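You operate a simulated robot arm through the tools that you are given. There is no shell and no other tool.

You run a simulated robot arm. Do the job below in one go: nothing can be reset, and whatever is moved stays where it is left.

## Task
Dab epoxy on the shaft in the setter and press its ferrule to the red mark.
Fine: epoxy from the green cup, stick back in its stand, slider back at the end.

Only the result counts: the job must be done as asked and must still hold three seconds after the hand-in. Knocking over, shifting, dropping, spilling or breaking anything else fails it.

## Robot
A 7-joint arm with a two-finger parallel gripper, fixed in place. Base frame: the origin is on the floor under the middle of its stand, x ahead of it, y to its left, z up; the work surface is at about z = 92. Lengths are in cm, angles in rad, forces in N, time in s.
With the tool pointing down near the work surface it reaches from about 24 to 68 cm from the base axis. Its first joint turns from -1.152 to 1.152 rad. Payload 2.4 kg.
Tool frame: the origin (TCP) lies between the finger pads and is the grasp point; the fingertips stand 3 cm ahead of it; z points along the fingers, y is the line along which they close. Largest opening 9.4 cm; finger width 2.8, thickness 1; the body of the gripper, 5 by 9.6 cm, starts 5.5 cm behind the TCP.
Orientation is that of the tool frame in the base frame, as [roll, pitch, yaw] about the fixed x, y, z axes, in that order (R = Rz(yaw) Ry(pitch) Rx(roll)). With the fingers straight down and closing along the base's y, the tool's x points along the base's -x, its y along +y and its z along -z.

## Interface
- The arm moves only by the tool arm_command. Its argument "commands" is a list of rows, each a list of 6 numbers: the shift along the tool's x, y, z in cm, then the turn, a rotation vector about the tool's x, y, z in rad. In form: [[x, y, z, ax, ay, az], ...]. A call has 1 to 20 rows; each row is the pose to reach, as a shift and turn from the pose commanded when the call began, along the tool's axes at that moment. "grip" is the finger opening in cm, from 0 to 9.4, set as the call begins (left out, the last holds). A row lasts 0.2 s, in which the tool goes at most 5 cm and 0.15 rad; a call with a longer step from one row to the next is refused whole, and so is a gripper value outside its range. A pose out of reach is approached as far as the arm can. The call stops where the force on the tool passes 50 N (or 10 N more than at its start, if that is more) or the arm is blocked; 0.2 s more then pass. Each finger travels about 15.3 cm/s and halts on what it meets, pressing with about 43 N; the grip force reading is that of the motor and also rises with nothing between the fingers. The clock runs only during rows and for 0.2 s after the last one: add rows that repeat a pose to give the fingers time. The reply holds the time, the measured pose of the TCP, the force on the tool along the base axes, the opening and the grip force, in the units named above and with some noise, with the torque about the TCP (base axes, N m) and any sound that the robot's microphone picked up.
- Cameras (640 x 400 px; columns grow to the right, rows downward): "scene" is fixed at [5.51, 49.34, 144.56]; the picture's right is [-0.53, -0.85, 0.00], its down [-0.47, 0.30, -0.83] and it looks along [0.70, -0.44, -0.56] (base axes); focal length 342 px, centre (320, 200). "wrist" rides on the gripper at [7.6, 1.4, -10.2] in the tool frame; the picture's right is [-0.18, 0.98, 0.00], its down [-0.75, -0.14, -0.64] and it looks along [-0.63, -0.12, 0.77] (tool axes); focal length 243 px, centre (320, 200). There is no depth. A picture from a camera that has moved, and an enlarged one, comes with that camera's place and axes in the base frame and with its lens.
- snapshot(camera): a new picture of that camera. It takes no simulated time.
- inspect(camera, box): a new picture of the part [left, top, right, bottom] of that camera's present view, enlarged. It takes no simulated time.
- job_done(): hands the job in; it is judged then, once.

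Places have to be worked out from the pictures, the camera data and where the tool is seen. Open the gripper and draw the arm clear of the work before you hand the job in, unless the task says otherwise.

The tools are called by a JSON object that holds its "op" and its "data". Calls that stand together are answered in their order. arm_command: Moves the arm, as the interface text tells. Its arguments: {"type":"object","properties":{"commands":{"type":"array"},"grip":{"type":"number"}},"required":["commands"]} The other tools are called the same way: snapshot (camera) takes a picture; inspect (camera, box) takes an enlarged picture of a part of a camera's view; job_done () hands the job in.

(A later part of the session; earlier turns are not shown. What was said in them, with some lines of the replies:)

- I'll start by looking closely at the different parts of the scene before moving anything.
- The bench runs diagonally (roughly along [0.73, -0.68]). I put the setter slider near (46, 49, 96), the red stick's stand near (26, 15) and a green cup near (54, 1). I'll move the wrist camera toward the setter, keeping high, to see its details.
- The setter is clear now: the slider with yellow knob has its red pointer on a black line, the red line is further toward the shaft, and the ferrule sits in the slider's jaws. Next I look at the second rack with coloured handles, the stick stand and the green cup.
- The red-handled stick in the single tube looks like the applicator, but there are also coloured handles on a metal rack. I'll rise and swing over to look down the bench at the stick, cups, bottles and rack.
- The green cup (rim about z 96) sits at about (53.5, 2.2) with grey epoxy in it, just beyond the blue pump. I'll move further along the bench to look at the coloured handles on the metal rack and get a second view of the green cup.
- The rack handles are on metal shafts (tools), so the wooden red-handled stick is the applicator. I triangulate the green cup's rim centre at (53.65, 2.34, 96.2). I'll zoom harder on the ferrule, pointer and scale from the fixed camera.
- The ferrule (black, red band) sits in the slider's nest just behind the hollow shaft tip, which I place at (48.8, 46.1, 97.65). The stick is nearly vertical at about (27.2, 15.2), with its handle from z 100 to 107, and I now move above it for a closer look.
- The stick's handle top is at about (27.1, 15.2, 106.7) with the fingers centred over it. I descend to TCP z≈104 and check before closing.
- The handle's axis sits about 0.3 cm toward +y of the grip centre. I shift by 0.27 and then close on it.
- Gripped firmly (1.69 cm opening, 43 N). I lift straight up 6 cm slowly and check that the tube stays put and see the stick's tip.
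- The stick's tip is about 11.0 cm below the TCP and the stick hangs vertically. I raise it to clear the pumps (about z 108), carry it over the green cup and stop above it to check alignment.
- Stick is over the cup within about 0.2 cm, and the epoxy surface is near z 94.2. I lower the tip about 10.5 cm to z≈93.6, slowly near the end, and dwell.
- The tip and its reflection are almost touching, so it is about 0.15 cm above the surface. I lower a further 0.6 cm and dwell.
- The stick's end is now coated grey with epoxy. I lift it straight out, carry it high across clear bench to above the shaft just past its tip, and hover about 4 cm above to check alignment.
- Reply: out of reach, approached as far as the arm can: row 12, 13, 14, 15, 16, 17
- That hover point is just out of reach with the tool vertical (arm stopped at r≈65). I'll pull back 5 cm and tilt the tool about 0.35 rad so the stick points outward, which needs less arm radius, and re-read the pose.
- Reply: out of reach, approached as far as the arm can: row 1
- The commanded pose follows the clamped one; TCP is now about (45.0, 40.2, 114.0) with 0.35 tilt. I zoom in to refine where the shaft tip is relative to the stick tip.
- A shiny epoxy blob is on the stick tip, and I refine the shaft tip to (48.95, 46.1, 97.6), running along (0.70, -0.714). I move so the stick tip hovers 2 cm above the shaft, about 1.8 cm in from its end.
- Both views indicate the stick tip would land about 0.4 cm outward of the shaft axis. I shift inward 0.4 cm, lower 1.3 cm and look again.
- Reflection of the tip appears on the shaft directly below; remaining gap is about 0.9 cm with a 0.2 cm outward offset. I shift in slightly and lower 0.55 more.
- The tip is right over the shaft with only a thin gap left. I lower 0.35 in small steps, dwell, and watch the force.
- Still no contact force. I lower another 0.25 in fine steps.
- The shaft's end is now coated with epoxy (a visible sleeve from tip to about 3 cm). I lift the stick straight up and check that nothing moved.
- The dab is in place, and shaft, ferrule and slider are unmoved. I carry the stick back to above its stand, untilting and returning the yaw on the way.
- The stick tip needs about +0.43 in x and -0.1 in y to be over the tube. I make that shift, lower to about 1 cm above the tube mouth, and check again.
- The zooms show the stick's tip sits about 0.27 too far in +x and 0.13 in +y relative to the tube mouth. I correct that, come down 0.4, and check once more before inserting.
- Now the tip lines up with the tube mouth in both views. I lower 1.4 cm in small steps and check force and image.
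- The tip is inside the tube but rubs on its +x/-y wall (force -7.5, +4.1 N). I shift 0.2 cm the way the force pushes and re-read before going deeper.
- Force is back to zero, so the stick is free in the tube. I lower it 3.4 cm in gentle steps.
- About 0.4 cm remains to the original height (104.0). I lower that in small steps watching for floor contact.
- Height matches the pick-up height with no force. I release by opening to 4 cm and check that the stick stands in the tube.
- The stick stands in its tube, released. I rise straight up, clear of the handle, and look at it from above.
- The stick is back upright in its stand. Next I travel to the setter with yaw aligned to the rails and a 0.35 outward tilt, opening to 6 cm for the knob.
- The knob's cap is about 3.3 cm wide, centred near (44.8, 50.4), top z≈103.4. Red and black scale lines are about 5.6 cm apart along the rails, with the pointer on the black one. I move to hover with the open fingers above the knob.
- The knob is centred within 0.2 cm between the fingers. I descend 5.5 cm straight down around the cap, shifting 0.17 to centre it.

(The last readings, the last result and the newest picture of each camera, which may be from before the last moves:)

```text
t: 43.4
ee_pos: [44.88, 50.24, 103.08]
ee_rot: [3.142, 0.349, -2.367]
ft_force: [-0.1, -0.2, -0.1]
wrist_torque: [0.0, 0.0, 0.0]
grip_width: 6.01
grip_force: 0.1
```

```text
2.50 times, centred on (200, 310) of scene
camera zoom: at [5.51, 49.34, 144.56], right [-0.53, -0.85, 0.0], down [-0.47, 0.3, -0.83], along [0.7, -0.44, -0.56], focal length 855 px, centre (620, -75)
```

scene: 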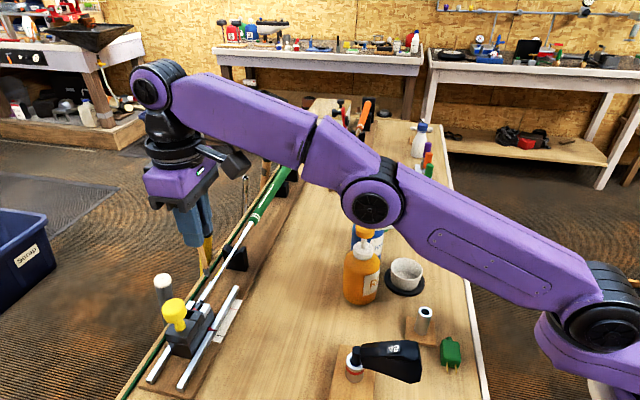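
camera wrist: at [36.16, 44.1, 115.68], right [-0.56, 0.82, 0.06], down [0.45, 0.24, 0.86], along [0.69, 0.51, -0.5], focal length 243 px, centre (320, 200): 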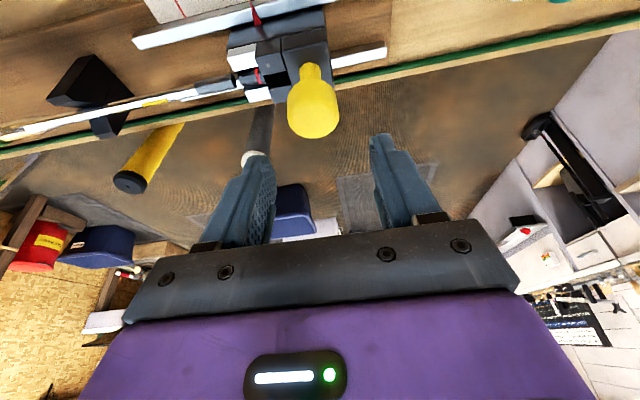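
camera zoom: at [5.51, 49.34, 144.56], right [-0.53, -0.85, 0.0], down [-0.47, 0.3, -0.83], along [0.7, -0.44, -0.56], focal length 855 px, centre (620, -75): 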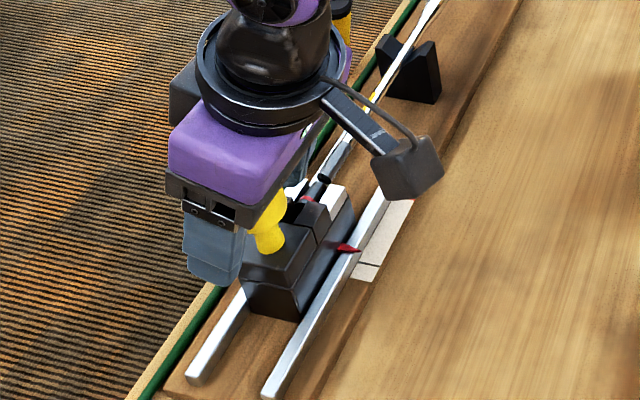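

The cap is centred between the fingers with no contact. I close the gripper on it.

{"op": "arm_command", "data": {"commands": [[0, 0, 0, 0, 0, 0], [0, 0, 0, 0, 0, 0], [0, 0, 0, 0, 0, 0]], "grip": 2.5}}

{"op": "inspect", "data": {"camera": "wrist", "box": [190, 30, 430, 210]}}

{"op": "inspect", "data": {"camera": "scene", "box": [190, 270, 250, 350]}}

```text
t: 44.2
ee_pos: [44.66, 50.18, 103.14]
ee_rot: [3.14, 0.348, -2.367]
ft_force: [-7.9, -8.0, 4.1]
wrist_torque: [-0.5, 0.49, 0.0]
grip_width: 3.16
grip_force: 44.7
```

```text
2.22 times, centred on (310, 120) of wrist
camera zoom: at [36.19, 43.84, 110.18], right [-0.56, 0.82, 0.06], down [0.45, 0.24, 0.86], along [0.69, 0.51, -0.51], focal length 539 px, centre (342, 378)
```

zoom: 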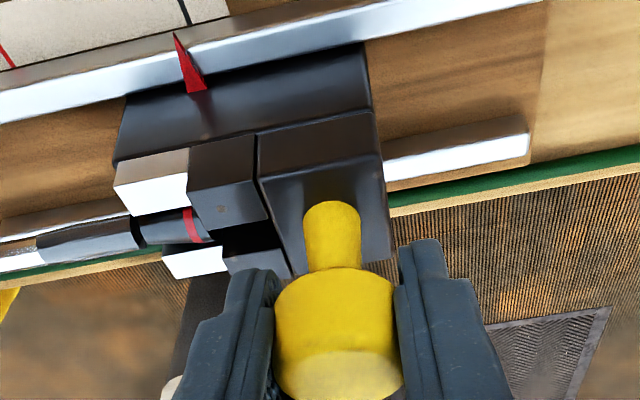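

```text
5.00 times, centred on (220, 310) of scene
camera zoom: at [5.48, 49.31, 144.58], right [-0.53, -0.85, 0.0], down [-0.47, 0.3, -0.83], along [0.7, -0.44, -0.56], focal length 1709 px, centre (820, -350)
```

zoom: 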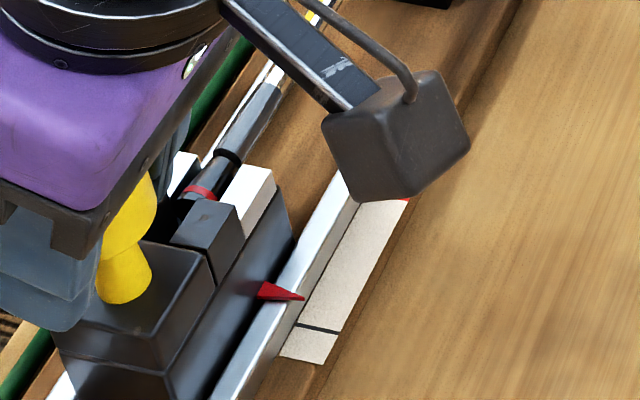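

The cap is gripped (3.16 cm), with a sideways load of about 11 N toward the robot. I relax that by shifting the commanded pose slightly inward and up, then re-read.

{"op": "arm_command", "data": {"commands": [[0.1, 0, 0, 0, 0, 0], [0.1, 0, 0, 0, 0, 0]]}}

```text
t: 44.8
ee_pos: [44.73, 50.31, 103.09]
ee_rot: [-3.14, 0.35, -2.366]
ft_force: [-9.8, -8.7, 7.4]
wrist_torque: [-0.69, 0.72, 0.01]
grip_width: 3.17
grip_force: 44.9
```

{"op": "arm_command", "data": {"commands": [[0, 0, 0, 0, 0, 0]]}}

{"op": "inspect", "data": {"camera": "wrist", "box": [250, 80, 410, 220]}}

{"op": "inspect", "data": {"camera": "scene", "box": [150, 250, 230, 350]}}

```text
t: 45.2
ee_pos: [44.79, 50.18, 103.0]
ee_rot: [-3.14, 0.352, -2.367]
ft_force: [-11.1, -10.8, 8.0]
wrist_torque: [-0.31, 0.38, 0.05]
grip_width: 3.16
grip_force: 45.4
```

```text
2.86 times, centred on (330, 150) of wrist
camera zoom: at [36.19, 43.8, 110.15], right [-0.56, 0.82, 0.06], down [0.45, 0.24, 0.86], along [0.69, 0.51, -0.5], focal length 693 px, centre (291, 343)
```

zoom: 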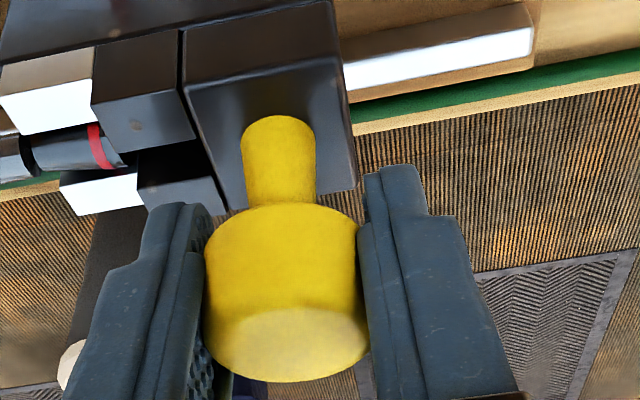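

```text
4.00 times, centred on (190, 300) of scene
camera zoom: at [5.46, 49.29, 144.58], right [-0.53, -0.85, 0.0], down [-0.47, 0.3, -0.83], along [0.7, -0.44, -0.56], focal length 1367 px, centre (840, -200)
```

zoom: 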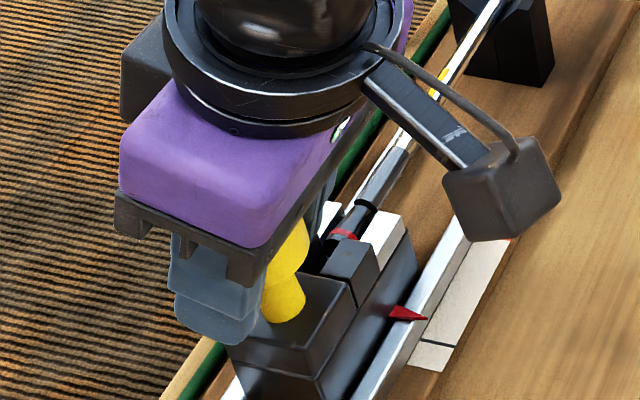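

The load is slowly growing rather than relaxing, so the inward shift was the wrong way. I try a small outward shift and read again.

{"op": "arm_command", "data": {"commands": [[-0.1, 0, 0, 0, 0, 0], [-0.2, 0, 0, 0, 0, 0]]}}

```text
t: 45.8
ee_pos: [44.75, 50.18, 103.13]
ee_rot: [-3.14, 0.342, -2.368]
ft_force: [-25.0, -24.9, 7.8]
wrist_torque: [0.71, -0.67, 0.06]
grip_width: 3.17
grip_force: 44.9
```

That raised it to 35 N, so inward is the right direction after all. I move the command 0.35 back inward.

{"op": "arm_command", "data": {"commands": [[0.2, 0, 0, 0, 0, 0], [0.35, 0, 0, 0, 0, 0], [0.35, 0, 0, 0, 0, 0]]}}

```text
t: 46.6
ee_pos: [44.79, 50.11, 103.0]
ee_rot: [3.141, 0.353, -2.367]
ft_force: [-4.4, -2.3, 5.5]
wrist_torque: [-0.67, 0.65, 0.0]
grip_width: 3.16
grip_force: 44.7
```

The load is now nearly gone. I start pushing the slider along the rails (tool -y) with a small 0.5 cm step, watching forces.

{"op": "arm_command", "data": {"commands": [[0.03, -0.25, -0.05, 0, 0, 0], [0.03, -0.5, -0.05, 0, 0, 0], [0.03, -0.5, -0.05, 0, 0, 0]]}}

{"op": "inspect", "data": {"camera": "wrist", "box": [170, 20, 410, 200]}}

```text
t: 47.4
ee_pos: [45.06, 49.92, 103.05]
ee_rot: [3.141, 0.354, -2.365]
ft_force: [-2.4, 6.5, 3.6]
wrist_torque: [0.28, 0.13, 0.06]
grip_width: 3.18
grip_force: 44.9
```

```text
2.22 times, centred on (290, 110) of wrist
camera zoom: at [36.45, 43.47, 110.1], right [-0.57, 0.82, 0.06], down [0.44, 0.24, 0.86], along [0.69, 0.52, -0.5], focal length 539 px, centre (387, 400)
```

zoom: 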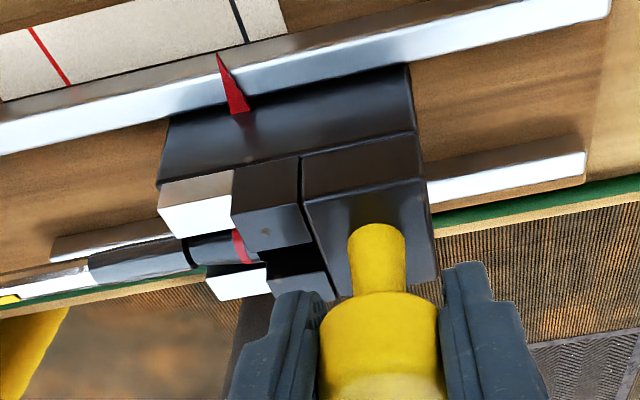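

The slider moves freely with about 6 N resistance. I continue another 1 cm.

{"op": "arm_command", "data": {"commands": [[0, -0.25, 0, 0, 0, 0], [0, -0.5, 0, 0, 0, 0], [0, -0.75, 0, 0, 0, 0], [0, -1.0, 0, 0, 0, 0], [0, -1.0, 0, 0, 0, 0]]}}

{"op": "inspect", "data": {"camera": "wrist", "box": [170, 20, 410, 200]}}

```text
t: 48.6
ee_pos: [45.95, 49.1, 103.03]
ee_rot: [-3.142, 0.353, -2.366]
ft_force: [6.4, 16.8, 2.9]
wrist_torque: [0.15, 0.03, -0.08]
grip_width: 3.16
grip_force: 44.8
```

```text
2.22 times, centred on (290, 110) of wrist
camera zoom: at [37.26, 42.66, 110.1], right [-0.56, 0.82, 0.06], down [0.45, 0.24, 0.86], along [0.7, 0.52, -0.5], focal length 539 px, centre (387, 400)
```

zoom: 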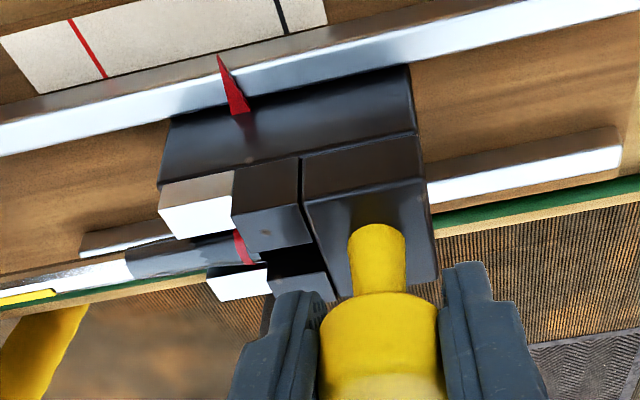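

Sideways load of about 16 N outward shows the rails run about 0.045 rad off my push direction (nearer [0.73, -0.68]). I correct outward while advancing another 1 cm.

{"op": "arm_command", "data": {"commands": [[-0.05, -0.2, 0.018, 0, 0, 0], [-0.062, -0.45, 0.022, 0, 0, 0], [-0.073, -0.7, 0.027, 0, 0, 0], [-0.094, -1.0, 0.034, 0, 0, 0], [-0.094, -1.0, 0.034, 0, 0, 0]]}}

{"op": "inspect", "data": {"camera": "wrist", "box": [170, 20, 410, 200]}}

```text
t: 49.8
ee_pos: [46.55, 48.45, 103.0]
ee_rot: [3.141, 0.35, -2.367]
ft_force: [-4.9, 8.3, 12.6]
wrist_torque: [0.73, -0.1, 0.16]
grip_width: 3.16
grip_force: 45.6
```

```text
2.22 times, centred on (290, 110) of wrist
camera zoom: at [37.91, 42.01, 110.13], right [-0.56, 0.82, 0.06], down [0.45, 0.24, 0.86], along [0.69, 0.51, -0.5], focal length 539 px, centre (387, 400)
```

zoom: 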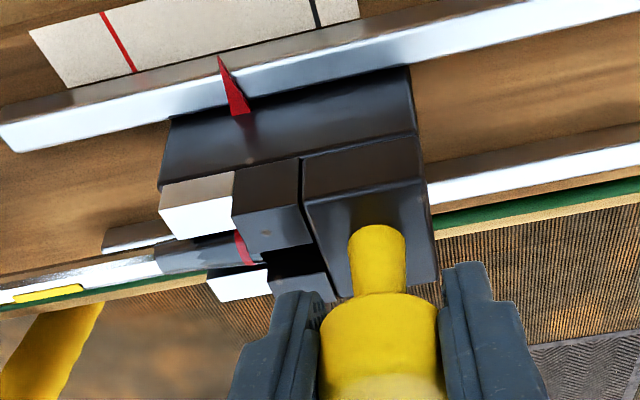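

Sideways load is down to 2 N; there's a 12 N downward press to relieve. I advance another 1 cm with a slight upward correction.

{"op": "arm_command", "data": {"commands": [[-0.015, -0.25, -0.012, 0, 0, 0], [-0.03, -0.5, -0.016, 0, 0, 0], [-0.045, -0.75, -0.016, 0, 0, 0], [-0.059, -1.0, -0.016, 0, 0, 0], [-0.059, -1.0, -0.016, 0, 0, 0]]}}

{"op": "inspect", "data": {"camera": "wrist", "box": [170, 20, 410, 200]}}

```text
t: 51.0
ee_pos: [47.27, 47.72, 103.06]
ee_rot: [3.14, 0.348, -2.366]
ft_force: [-12.4, 1.9, 16.2]
wrist_torque: [0.14, 0.35, 0.4]
grip_width: 3.12
grip_force: 44.9
```

```text
2.22 times, centred on (290, 110) of wrist
camera zoom: at [38.63, 41.31, 110.15], right [-0.56, 0.82, 0.06], down [0.45, 0.24, 0.86], along [0.69, 0.51, -0.51], focal length 539 px, centre (387, 400)
```

zoom: 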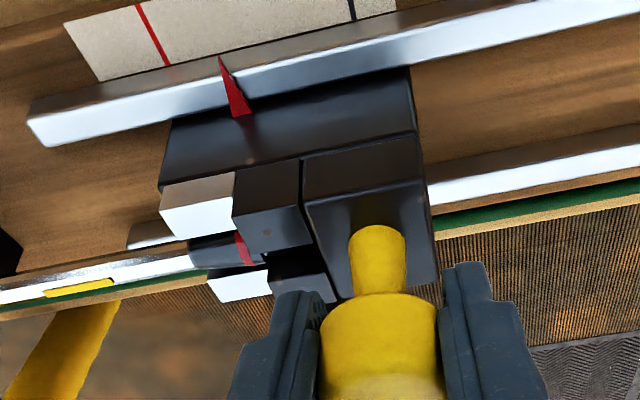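

Resistance is about 10 N along the rails, with 16 N of downward press. The pointer is still about 2.1–2.2 cm short of the red line, so I advance 1.2 cm with an upward relief of 0.1.

{"op": "arm_command", "data": {"commands": [[0.002, -0.2, -0.06, 0, 0, 0], [0.003, -0.45, -0.108, 0, 0, 0], [0.003, -0.7, -0.108, 0, 0, 0], [0.003, -0.95, -0.108, 0, 0, 0], [0.003, -1.2, -0.108, 0, 0, 0], [0.003, -1.2, -0.108, 0, 0, 0]]}}

{"op": "inspect", "data": {"camera": "wrist", "box": [170, 20, 410, 200]}}

{"op": "inspect", "data": {"camera": "scene", "box": [180, 250, 260, 340]}}

```text
t: 52.4
ee_pos: [48.11, 46.69, 102.89]
ee_rot: [-3.139, 0.351, -2.365]
ft_force: [-2.4, 12.6, -4.5]
wrist_torque: [0.13, 0.1, 0.13]
grip_width: 3.16
grip_force: 45.0
```

```text
2.22 times, centred on (290, 110) of wrist
camera zoom: at [39.49, 40.43, 110.14], right [-0.56, 0.82, 0.06], down [0.45, 0.24, 0.86], along [0.69, 0.51, -0.5], focal length 539 px, centre (387, 400)
```

zoom: 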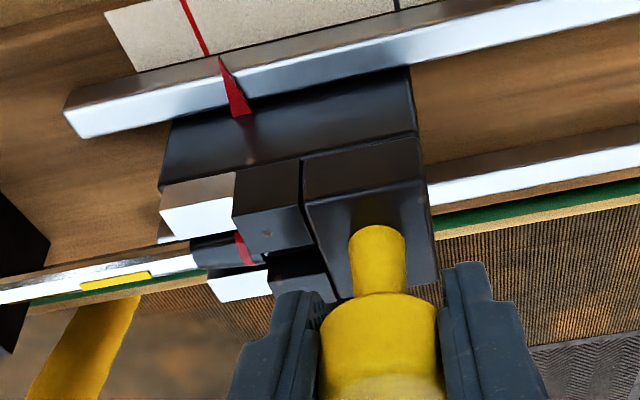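

```text
4.44 times, centred on (220, 295) of scene
camera zoom: at [5.51, 49.38, 144.55], right [-0.53, -0.85, 0.0], down [-0.47, 0.3, -0.83], along [0.7, -0.44, -0.56], focal length 1519 px, centre (764, -222)
```

zoom: 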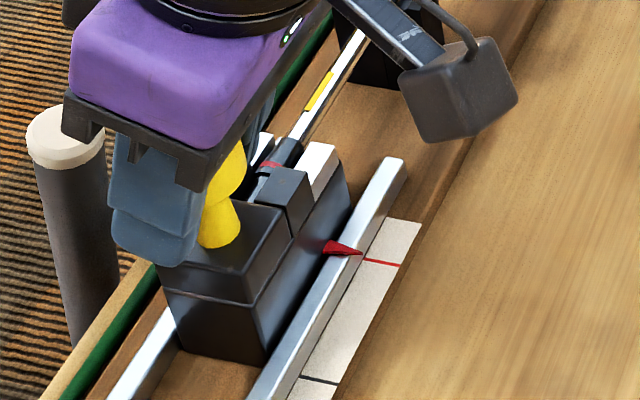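

{"op": "inspect", "data": {"camera": "scene", "box": [205, 270, 265, 330]}}

{"op": "inspect", "data": {"camera": "wrist", "box": [220, 15, 300, 75]}}

```text
6.67 times, centred on (235, 300) of scene
camera zoom: at [5.51, 49.38, 144.55], right [-0.53, -0.85, 0.0], down [-0.47, 0.3, -0.83], along [0.7, -0.44, -0.56], focal length 2279 px, centre (887, -467)
```

zoom: 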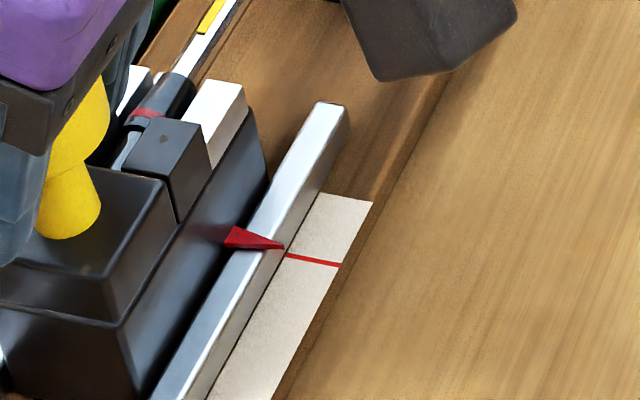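

```text
6.67 times, centred on (260, 45) of wrist
camera zoom: at [39.49, 40.43, 110.14], right [-0.56, 0.82, 0.06], down [0.45, 0.24, 0.86], along [0.69, 0.51, -0.5], focal length 1618 px, centre (720, 1233)
```

zoom: 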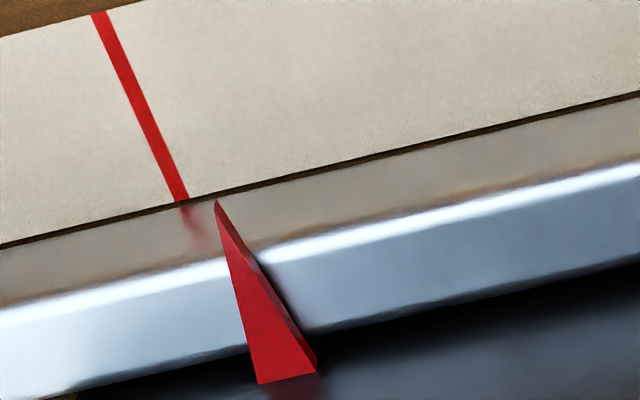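

The pointer is about 0.75 cm short of the red line (parallax solved from both views). I advance 0.55 cm and look again.

{"op": "arm_command", "data": {"commands": [[-0.015, -0.2, 0.02, 0, 0, 0], [-0.025, -0.4, 0.03, 0, 0, 0], [-0.027, -0.55, 0.03, 0, 0, 0], [-0.027, -0.55, 0.03, 0, 0, 0]]}}

{"op": "inspect", "data": {"camera": "scene", "box": [205, 270, 265, 330]}}

{"op": "inspect", "data": {"camera": "wrist", "box": [220, 15, 300, 75]}}

```text
t: 53.4
ee_pos: [48.41, 46.42, 103.01]
ee_rot: [-3.14, 0.348, -2.367]
ft_force: [-6.8, 11.2, -1.7]
wrist_torque: [-0.36, 0.75, 0.19]
grip_width: 3.13
grip_force: 45.4
```

```text
6.67 times, centred on (235, 300) of scene
camera zoom: at [5.49, 49.37, 144.55], right [-0.53, -0.85, 0.0], down [-0.47, 0.3, -0.83], along [0.7, -0.44, -0.56], focal length 2279 px, centre (887, -467)
```

zoom: 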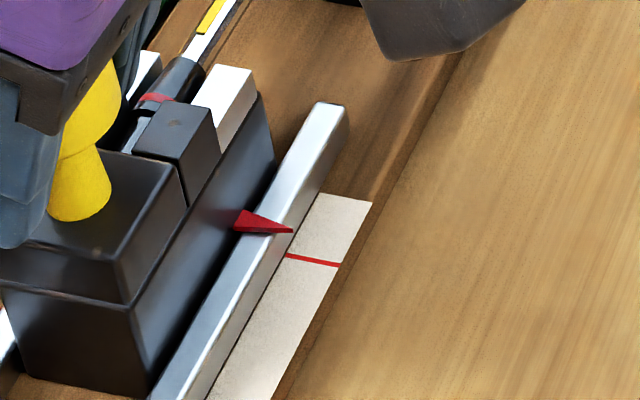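

```text
6.67 times, centred on (260, 45) of wrist
camera zoom: at [39.88, 40.04, 110.14], right [-0.56, 0.82, 0.06], down [0.45, 0.24, 0.86], along [0.69, 0.51, -0.5], focal length 1618 px, centre (720, 1233)
```

zoom: 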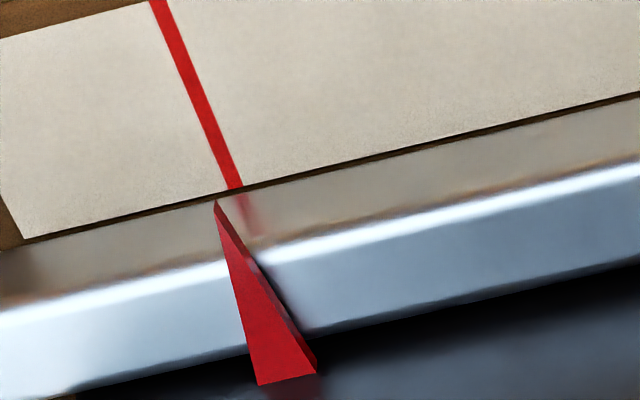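

The pointer is now about 0.1–0.25 cm short of the red line (three estimates). I advance a final 0.18 cm and check again.

{"op": "arm_command", "data": {"commands": [[0.01, -0.09, 0, 0, 0, 0], [0.01, -0.18, 0, 0, 0, 0], [0.01, -0.18, 0, 0, 0, 0]]}}

{"op": "inspect", "data": {"camera": "scene", "box": [205, 270, 265, 330]}}

{"op": "inspect", "data": {"camera": "wrist", "box": [220, 15, 300, 75]}}

```text
t: 54.2
ee_pos: [48.73, 46.2, 102.91]
ee_rot: [-3.14, 0.348, -2.367]
ft_force: [-5.4, 2.9, -8.6]
wrist_torque: [0.71, -0.43, 0.26]
grip_width: 3.15
grip_force: 45.1
```

```text
6.67 times, centred on (235, 300) of scene
camera zoom: at [5.5, 49.36, 144.56], right [-0.53, -0.85, 0.0], down [-0.47, 0.3, -0.83], along [0.7, -0.44, -0.56], focal length 2279 px, centre (887, -467)
```

zoom: 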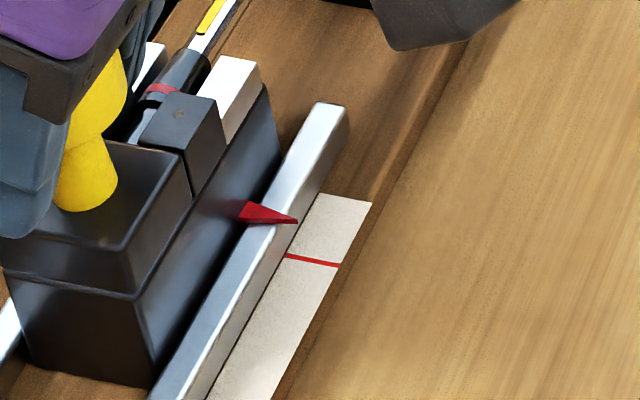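

```text
6.67 times, centred on (260, 45) of wrist
camera zoom: at [40.1, 39.83, 110.15], right [-0.56, 0.82, 0.06], down [0.45, 0.24, 0.86], along [0.69, 0.51, -0.51], focal length 1618 px, centre (720, 1233)
```

zoom: 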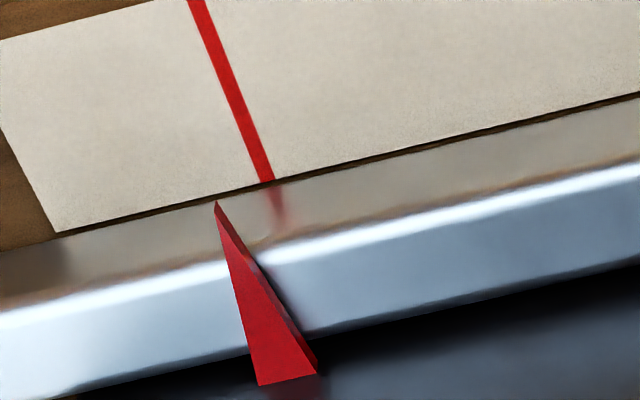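

The last step slipped about 0.3 cm, putting the pointer on the red line (within about 0.1 cm past, by both views). Now I pull the slider back, first 1 cm, and check that the ferrule stays on the shaft.

{"op": "arm_command", "data": {"commands": [[0.006, 0.25, 0.005, 0, 0, 0], [0.012, 0.5, 0.01, 0, 0, 0], [0.019, 0.75, 0.015, 0, 0, 0], [0.025, 1.0, 0.02, 0, 0, 0], [0.025, 1.0, 0.02, 0, 0, 0]]}}

{"op": "inspect", "data": {"camera": "scene", "box": [185, 250, 265, 330]}}

{"op": "inspect", "data": {"camera": "wrist", "box": [170, 20, 410, 200]}}

```text
t: 55.4
ee_pos: [47.75, 46.98, 102.98]
ee_rot: [-3.141, 0.35, -2.367]
ft_force: [2.6, 1.6, -10.0]
wrist_torque: [-0.54, 0.61, -0.2]
grip_width: 3.13
grip_force: 44.8
```

```text
5.00 times, centred on (225, 290) of scene
camera zoom: at [5.53, 49.36, 144.56], right [-0.53, -0.85, 0.0], down [-0.47, 0.3, -0.83], along [0.7, -0.44, -0.56], focal length 1709 px, centre (795, -250)
```

zoom: 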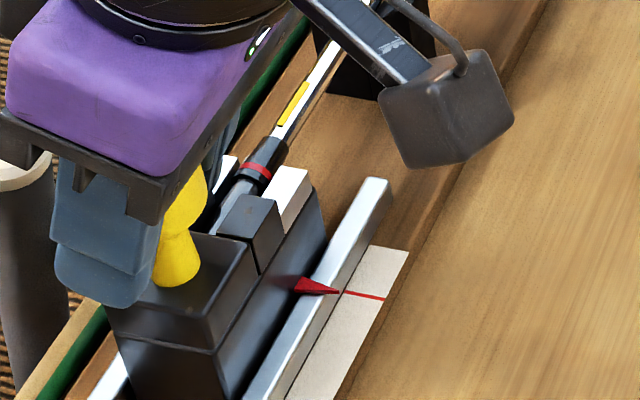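

```text
2.22 times, centred on (290, 110) of wrist
camera zoom: at [39.27, 40.63, 110.15], right [-0.56, 0.82, 0.06], down [0.45, 0.24, 0.86], along [0.69, 0.51, -0.5], focal length 539 px, centre (387, 400)
```

zoom: 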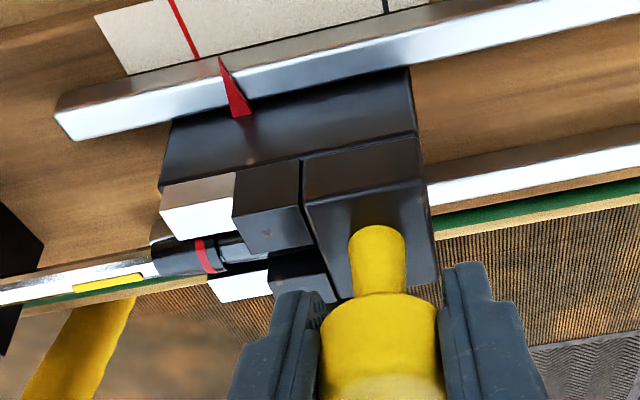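

The ferrule stayed seated on the shaft while the slider moves away. I continue pulling the slider back 2.4 cm, relieving the slight upward pull.

{"op": "arm_command", "data": {"commands": [[0.03, 0.3, 0.04, 0, 0, 0], [0.035, 0.6, 0.07, 0, 0, 0], [0.04, 0.9, 0.08, 0, 0, 0], [0.045, 1.2, 0.08, 0, 0, 0], [0.05, 1.5, 0.08, 0, 0, 0], [0.055, 1.8, 0.08, 0, 0, 0], [0.06, 2.1, 0.08, 0, 0, 0], [0.065, 2.4, 0.08, 0, 0, 0], [0.065, 2.4, 0.08, 0, 0, 0]]}}

```text
t: 57.4
ee_pos: [46.19, 48.64, 103.09]
ee_rot: [3.14, 0.353, -2.367]
ft_force: [-3.0, -4.3, 9.9]
wrist_torque: [-0.77, 0.86, -0.14]
grip_width: 3.13
grip_force: 44.9
```

Forces are small. I continue 1.8 cm further back with slight relief, then check the pointer against the black line.

{"op": "arm_command", "data": {"commands": [[0.02, 0.3, -0.03, 0, 0, 0], [0.03, 0.6, -0.04, 0, 0, 0], [0.04, 0.9, -0.04, 0, 0, 0], [0.05, 1.2, -0.04, 0, 0, 0], [0.055, 1.5, -0.04, 0, 0, 0], [0.06, 1.8, -0.04, 0, 0, 0], [0.06, 1.8, -0.04, 0, 0, 0]]}}

{"op": "inspect", "data": {"camera": "scene", "box": [185, 280, 245, 340]}}

{"op": "inspect", "data": {"camera": "wrist", "box": [170, 20, 410, 200]}}

```text
t: 59.0
ee_pos: [44.81, 49.94, 102.93]
ee_rot: [-3.14, 0.352, -2.365]
ft_force: [2.5, 1.5, 5.3]
wrist_torque: [0.86, -0.9, -0.13]
grip_width: 3.14
grip_force: 45.1
```

```text
6.67 times, centred on (215, 310) of scene
camera zoom: at [5.5, 49.33, 144.57], right [-0.53, -0.85, 0.0], down [-0.47, 0.3, -0.83], along [0.7, -0.44, -0.56], focal length 2279 px, centre (1020, -533)
```

zoom: 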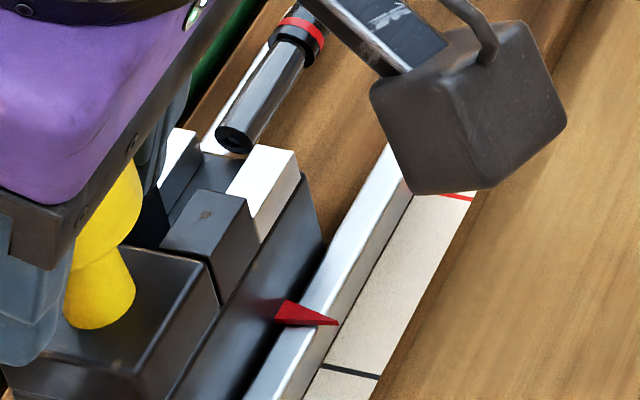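

```text
2.22 times, centred on (290, 110) of wrist
camera zoom: at [36.29, 43.57, 110.11], right [-0.56, 0.82, 0.06], down [0.45, 0.24, 0.86], along [0.69, 0.52, -0.5], focal length 539 px, centre (387, 400)
```

zoom: 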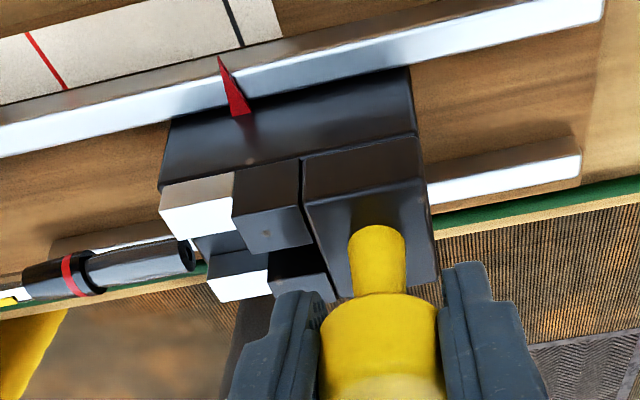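

The ferrule sits on the shaft with its bare end clear. The slider still needs about 0.42 cm to return to its original place (pointer at the black line), so I pull that in small steps.

{"op": "arm_command", "data": {"commands": [[0.005, 0.15, -0.02, 0, 0, 0], [0.01, 0.3, -0.03, 0, 0, 0], [0.01, 0.4, -0.03, 0, 0, 0], [0.01, 0.4, -0.03, 0, 0, 0]]}}

{"op": "inspect", "data": {"camera": "scene", "box": [185, 280, 245, 340]}}

{"op": "inspect", "data": {"camera": "wrist", "box": [170, 20, 410, 200]}}

```text
t: 60.0
ee_pos: [44.66, 50.24, 103.07]
ee_rot: [-3.141, 0.351, -2.369]
ft_force: [9.1, 9.3, 6.9]
wrist_torque: [-0.54, 0.44, 0.0]
grip_width: 3.12
grip_force: 45.2
```

```text
6.67 times, centred on (215, 310) of scene
camera zoom: at [5.53, 49.35, 144.56], right [-0.53, -0.85, 0.0], down [-0.47, 0.3, -0.83], along [0.7, -0.44, -0.56], focal length 2279 px, centre (1020, -533)
```

zoom: 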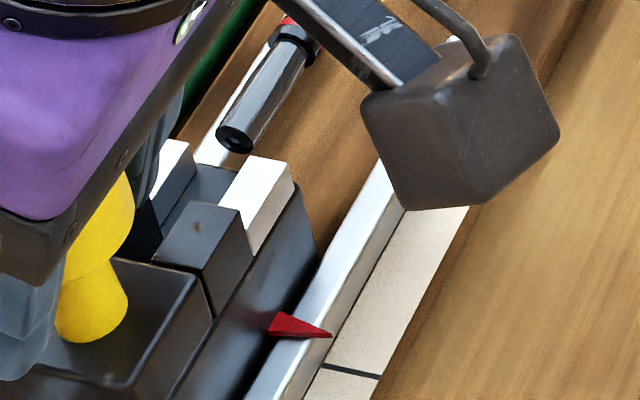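

```text
2.22 times, centred on (290, 110) of wrist
camera zoom: at [36.03, 43.85, 110.13], right [-0.56, 0.82, 0.06], down [0.45, 0.24, 0.86], along [0.69, 0.51, -0.5], focal length 539 px, centre (387, 400)
```

zoom: 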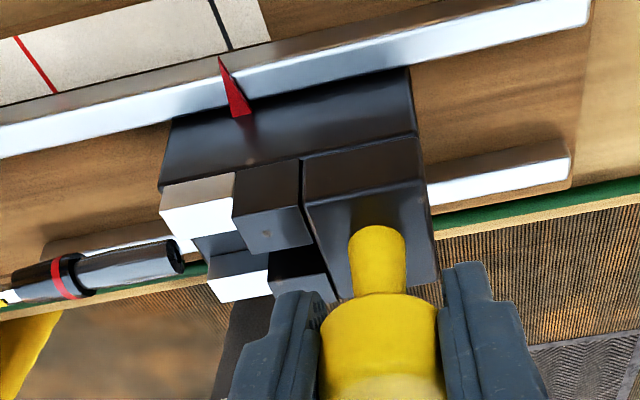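

The slider is back within about 0.05 cm of its starting place. I add a last 0.06 cm and relieve the sideways load before releasing.

{"op": "arm_command", "data": {"commands": [[-0.02, 0.03, 0, 0, 0, 0], [-0.04, 0.06, 0, 0, 0, 0], [-0.04, 0.06, 0, 0, 0, 0]]}}

{"op": "inspect", "data": {"camera": "scene", "box": [185, 280, 245, 340]}}

```text
t: 60.8
ee_pos: [44.66, 50.27, 103.05]
ee_rot: [3.14, 0.35, -2.367]
ft_force: [5.6, 3.2, 5.2]
wrist_torque: [0.41, -0.44, -0.02]
grip_width: 3.14
grip_force: 44.7
```

```text
6.67 times, centred on (215, 310) of scene
camera zoom: at [5.51, 49.34, 144.56], right [-0.53, -0.85, 0.0], down [-0.47, 0.3, -0.83], along [0.7, -0.44, -0.56], focal length 2279 px, centre (1020, -533)
```

zoom: 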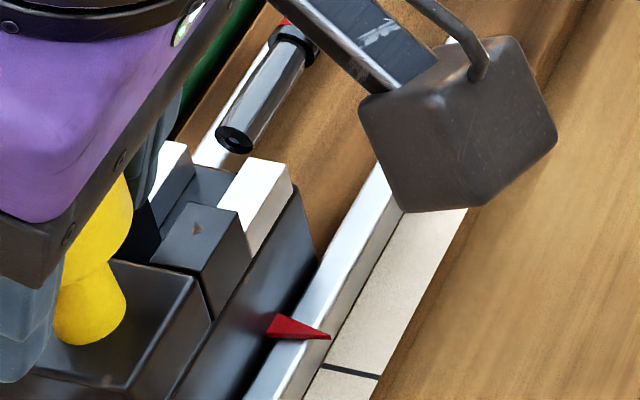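

The pointer is exactly where it began. I open the gripper to release the knob.

{"op": "arm_command", "data": {"commands": [[0, 0, 0, 0, 0, 0], [0, 0, 0, 0, 0, 0], [0, 0, 0, 0, 0, 0]], "grip": 6.2}}

{"op": "inspect", "data": {"camera": "wrist", "box": [170, 20, 450, 240]}}

```text
t: 61.6
ee_pos: [44.73, 50.2, 103.03]
ee_rot: [-3.139, 0.348, -2.365]
ft_force: [-0.7, 0.2, 0.1]
wrist_torque: [0.04, 0.0, 0.04]
grip_width: 6.22
grip_force: 0.1
```

```text
1.82 times, centred on (310, 130) of wrist
camera zoom: at [35.97, 43.88, 110.12], right [-0.56, 0.82, 0.06], down [0.45, 0.24, 0.86], along [0.69, 0.51, -0.5], focal length 441 px, centre (338, 327)
```

zoom: 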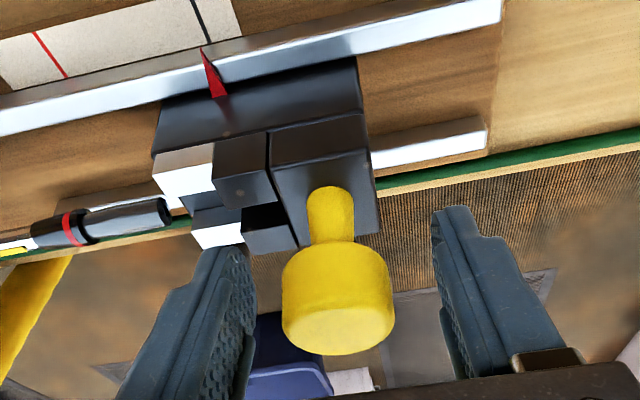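

Released with zero force. I lift straight up clear of the knob, then retreat inward.

{"op": "arm_command", "data": {"commands": [[-0.343, 0, -0.939, 0, 0, 0], [-0.857, 0, -2.349, 0, 0, 0], [-1.886, 0, -5.167, 0, 0, 0], [0.8, 0, -8, 0, 0, 0], [4, 0, -11, 0, 0, 0], [8, 0, -12, 0, 0, 0], [8, 0, -12, 0, 0, 0]]}}

{"op": "inspect", "data": {"camera": "scene", "box": [140, 250, 260, 390]}}

{"op": "snapshot", "data": {"camera": "wrist"}}

```text
t: 63.2
ee_pos: [36.18, 41.87, 111.45]
ee_rot: [3.141, 0.35, -2.366]
ft_force: [-0.3, -0.5, 0.7]
wrist_torque: [0.01, -0.01, 0.01]
grip_width: 6.21
grip_force: 0.1
```

```text
2.86 times, centred on (200, 320) of scene
camera zoom: at [5.5, 49.33, 144.56], right [-0.53, -0.85, 0.0], down [-0.47, 0.3, -0.83], along [0.7, -0.44, -0.56], focal length 977 px, centre (663, -143)
```

zoom: 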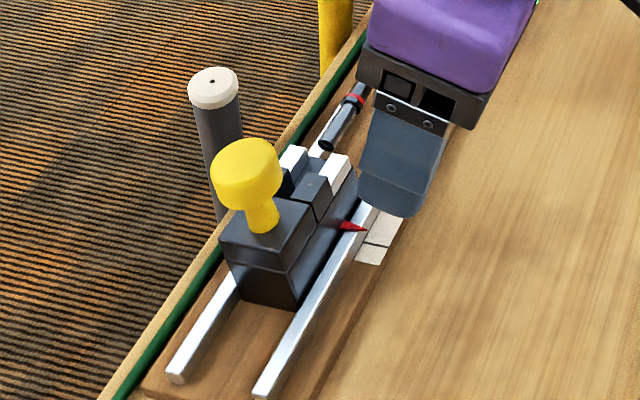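

```text
taken
camera wrist: at [27.53, 35.55, 118.6], right [-0.56, 0.82, 0.06], down [0.45, 0.24, 0.86], along [0.69, 0.51, -0.5], focal length 243 px, centre (320, 200)
```

wrist: 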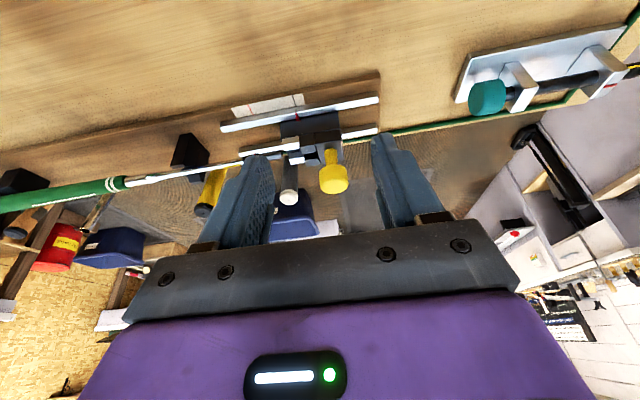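

The slider is home and the ferrule stands on the shaft. I draw the arm well back and up, so I can inspect everything without obstruction.

{"op": "arm_command", "data": {"commands": [[2.1, -0.5, -3.1, 0, 0.058, 0], [4.25, -1.0, -6.2, 0, 0.117, 0], [6.4, -1.5, -9.25, 0, 0.175, 0], [8.5, -2.0, -12.3, 0, 0.233, 0], [10.65, -2.5, -15.4, 0, 0.29, 0], [12.78, -3.02, -18.5, 0, 0.35, 0], [12.78, -3.02, -18.5, 0, 0.35, 0]]}}

{"op": "snapshot", "data": {"camera": "scene"}}

{"op": "inspect", "data": {"camera": "scene", "box": [185, 260, 265, 340]}}

{"op": "inspect", "data": {"camera": "scene", "box": [185, 280, 245, 340]}}

```text
t: 64.8
ee_pos: [25.49, 27.21, 124.46]
ee_rot: [3.142, -0.001, -2.367]
ft_force: [0.9, -0.7, 0.1]
wrist_torque: [0.0, 0.03, -0.04]
grip_width: 6.2
grip_force: 0.0
```

```text
taken
```

scene: 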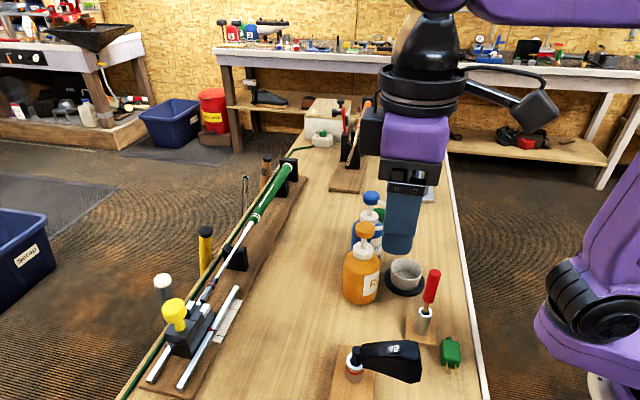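

```text
5.00 times, centred on (225, 300) of scene
camera zoom: at [5.51, 49.34, 144.56], right [-0.53, -0.85, 0.0], down [-0.47, 0.3, -0.83], along [0.7, -0.44, -0.56], focal length 1709 px, centre (795, -300)
```

zoom: 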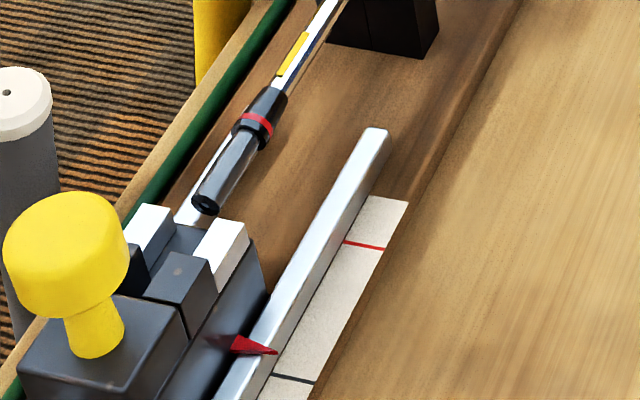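

```text
6.67 times, centred on (215, 310) of scene
camera zoom: at [5.51, 49.34, 144.56], right [-0.53, -0.85, 0.0], down [-0.47, 0.3, -0.83], along [0.7, -0.44, -0.56], focal length 2279 px, centre (1020, -533)
```

zoom: 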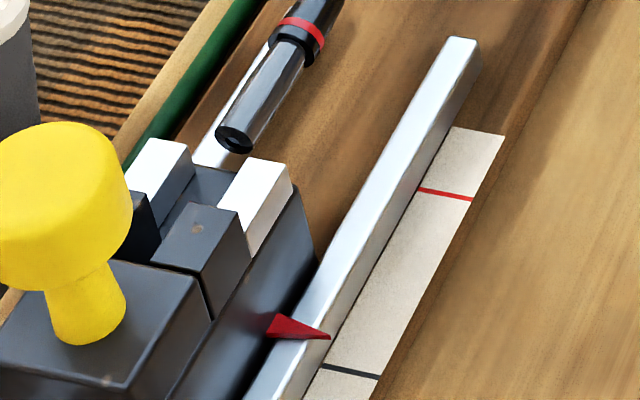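

The slider matches its starting picture, and the ferrule sits on the epoxied shaft about 5.5 cm along. A last look at the stick stand, cups and grip end before handing in.

{"op": "inspect", "data": {"camera": "scene", "box": [330, 180, 480, 390]}}

{"op": "inspect", "data": {"camera": "scene", "box": [180, 130, 330, 290]}}

{"op": "inspect", "data": {"camera": "wrist", "box": [220, 60, 420, 200]}}

```text
1.90 times, centred on (405, 285) of scene
camera zoom: at [5.51, 49.34, 144.56], right [-0.53, -0.85, 0.0], down [-0.47, 0.3, -0.83], along [0.7, -0.44, -0.56], focal length 651 px, centre (158, 38)
```

zoom: 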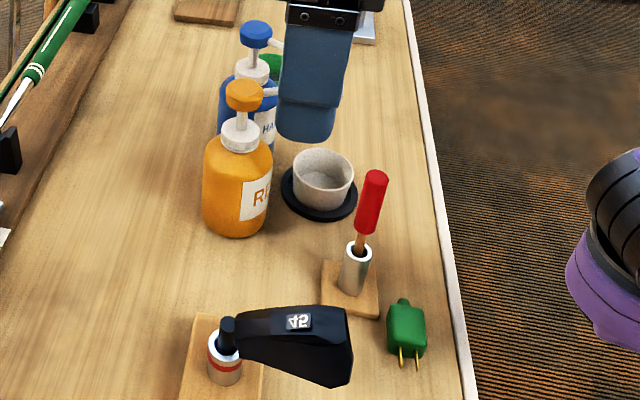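

```text
2.50 times, centred on (255, 210) of scene
camera zoom: at [5.51, 49.34, 144.56], right [-0.53, -0.85, 0.0], down [-0.47, 0.3, -0.83], along [0.7, -0.44, -0.56], focal length 855 px, centre (482, 175)
```

zoom: 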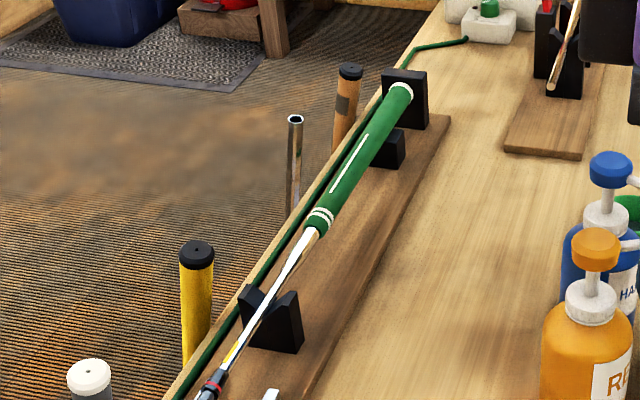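

```text
2.86 times, centred on (320, 130) of wrist
camera zoom: at [18.96, 22.92, 134.85], right [-0.56, 0.83, 0.0], down [0.64, 0.43, 0.64], along [0.53, 0.36, -0.77], focal length 693 px, centre (320, 400)
```

zoom: 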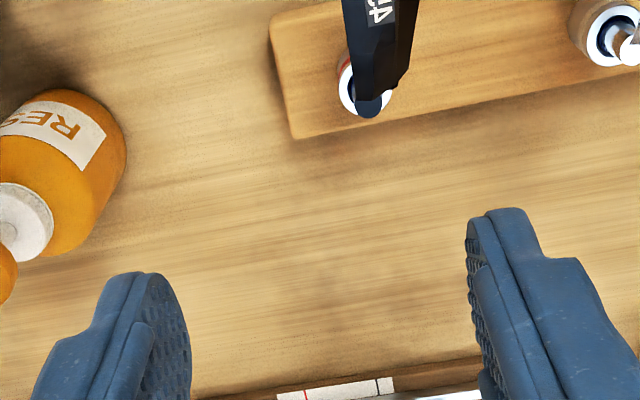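

Everything looks right: the stick is in its stand, the cups and bottles are undisturbed, and the ferrule is on the epoxied shaft. The slider is home and the arm is clear with the gripper open, so I hand the job in.

{"op": "job_done", "data": {}}

```text
The job is handed in.
```

The job is done and handed in, but the ferrule may sit about 0.1–0.2 cm past the red mark. I haven't seen the judge's verdict.

- **Epoxy:** I dipped the red-handled stick in the green cup and dabbed the shaft. The coating runs from the tip to about 3 cm along it.
- **Ferrule:** I pushed the slider until its pointer reached the red line. The last small step slipped and moved it further than I commanded, which caused the likely overshoot. I left it because pulling the ferrule back risked shifting the shaft. When the slider was pulled back, the ferrule stayed in place on the shaft.
- **Stick:** It is upright in its own stand.
- **Slider:** It is back where it started, with the pointer on the black line.

The final pictures show the cups, bottles and everything else undisturbed. The shaft itself may have moved up to about 0.2 cm along its rest during the press, but that is close to the limit of what I can read from the pictures. The gripper is open and the arm is clear of the work.
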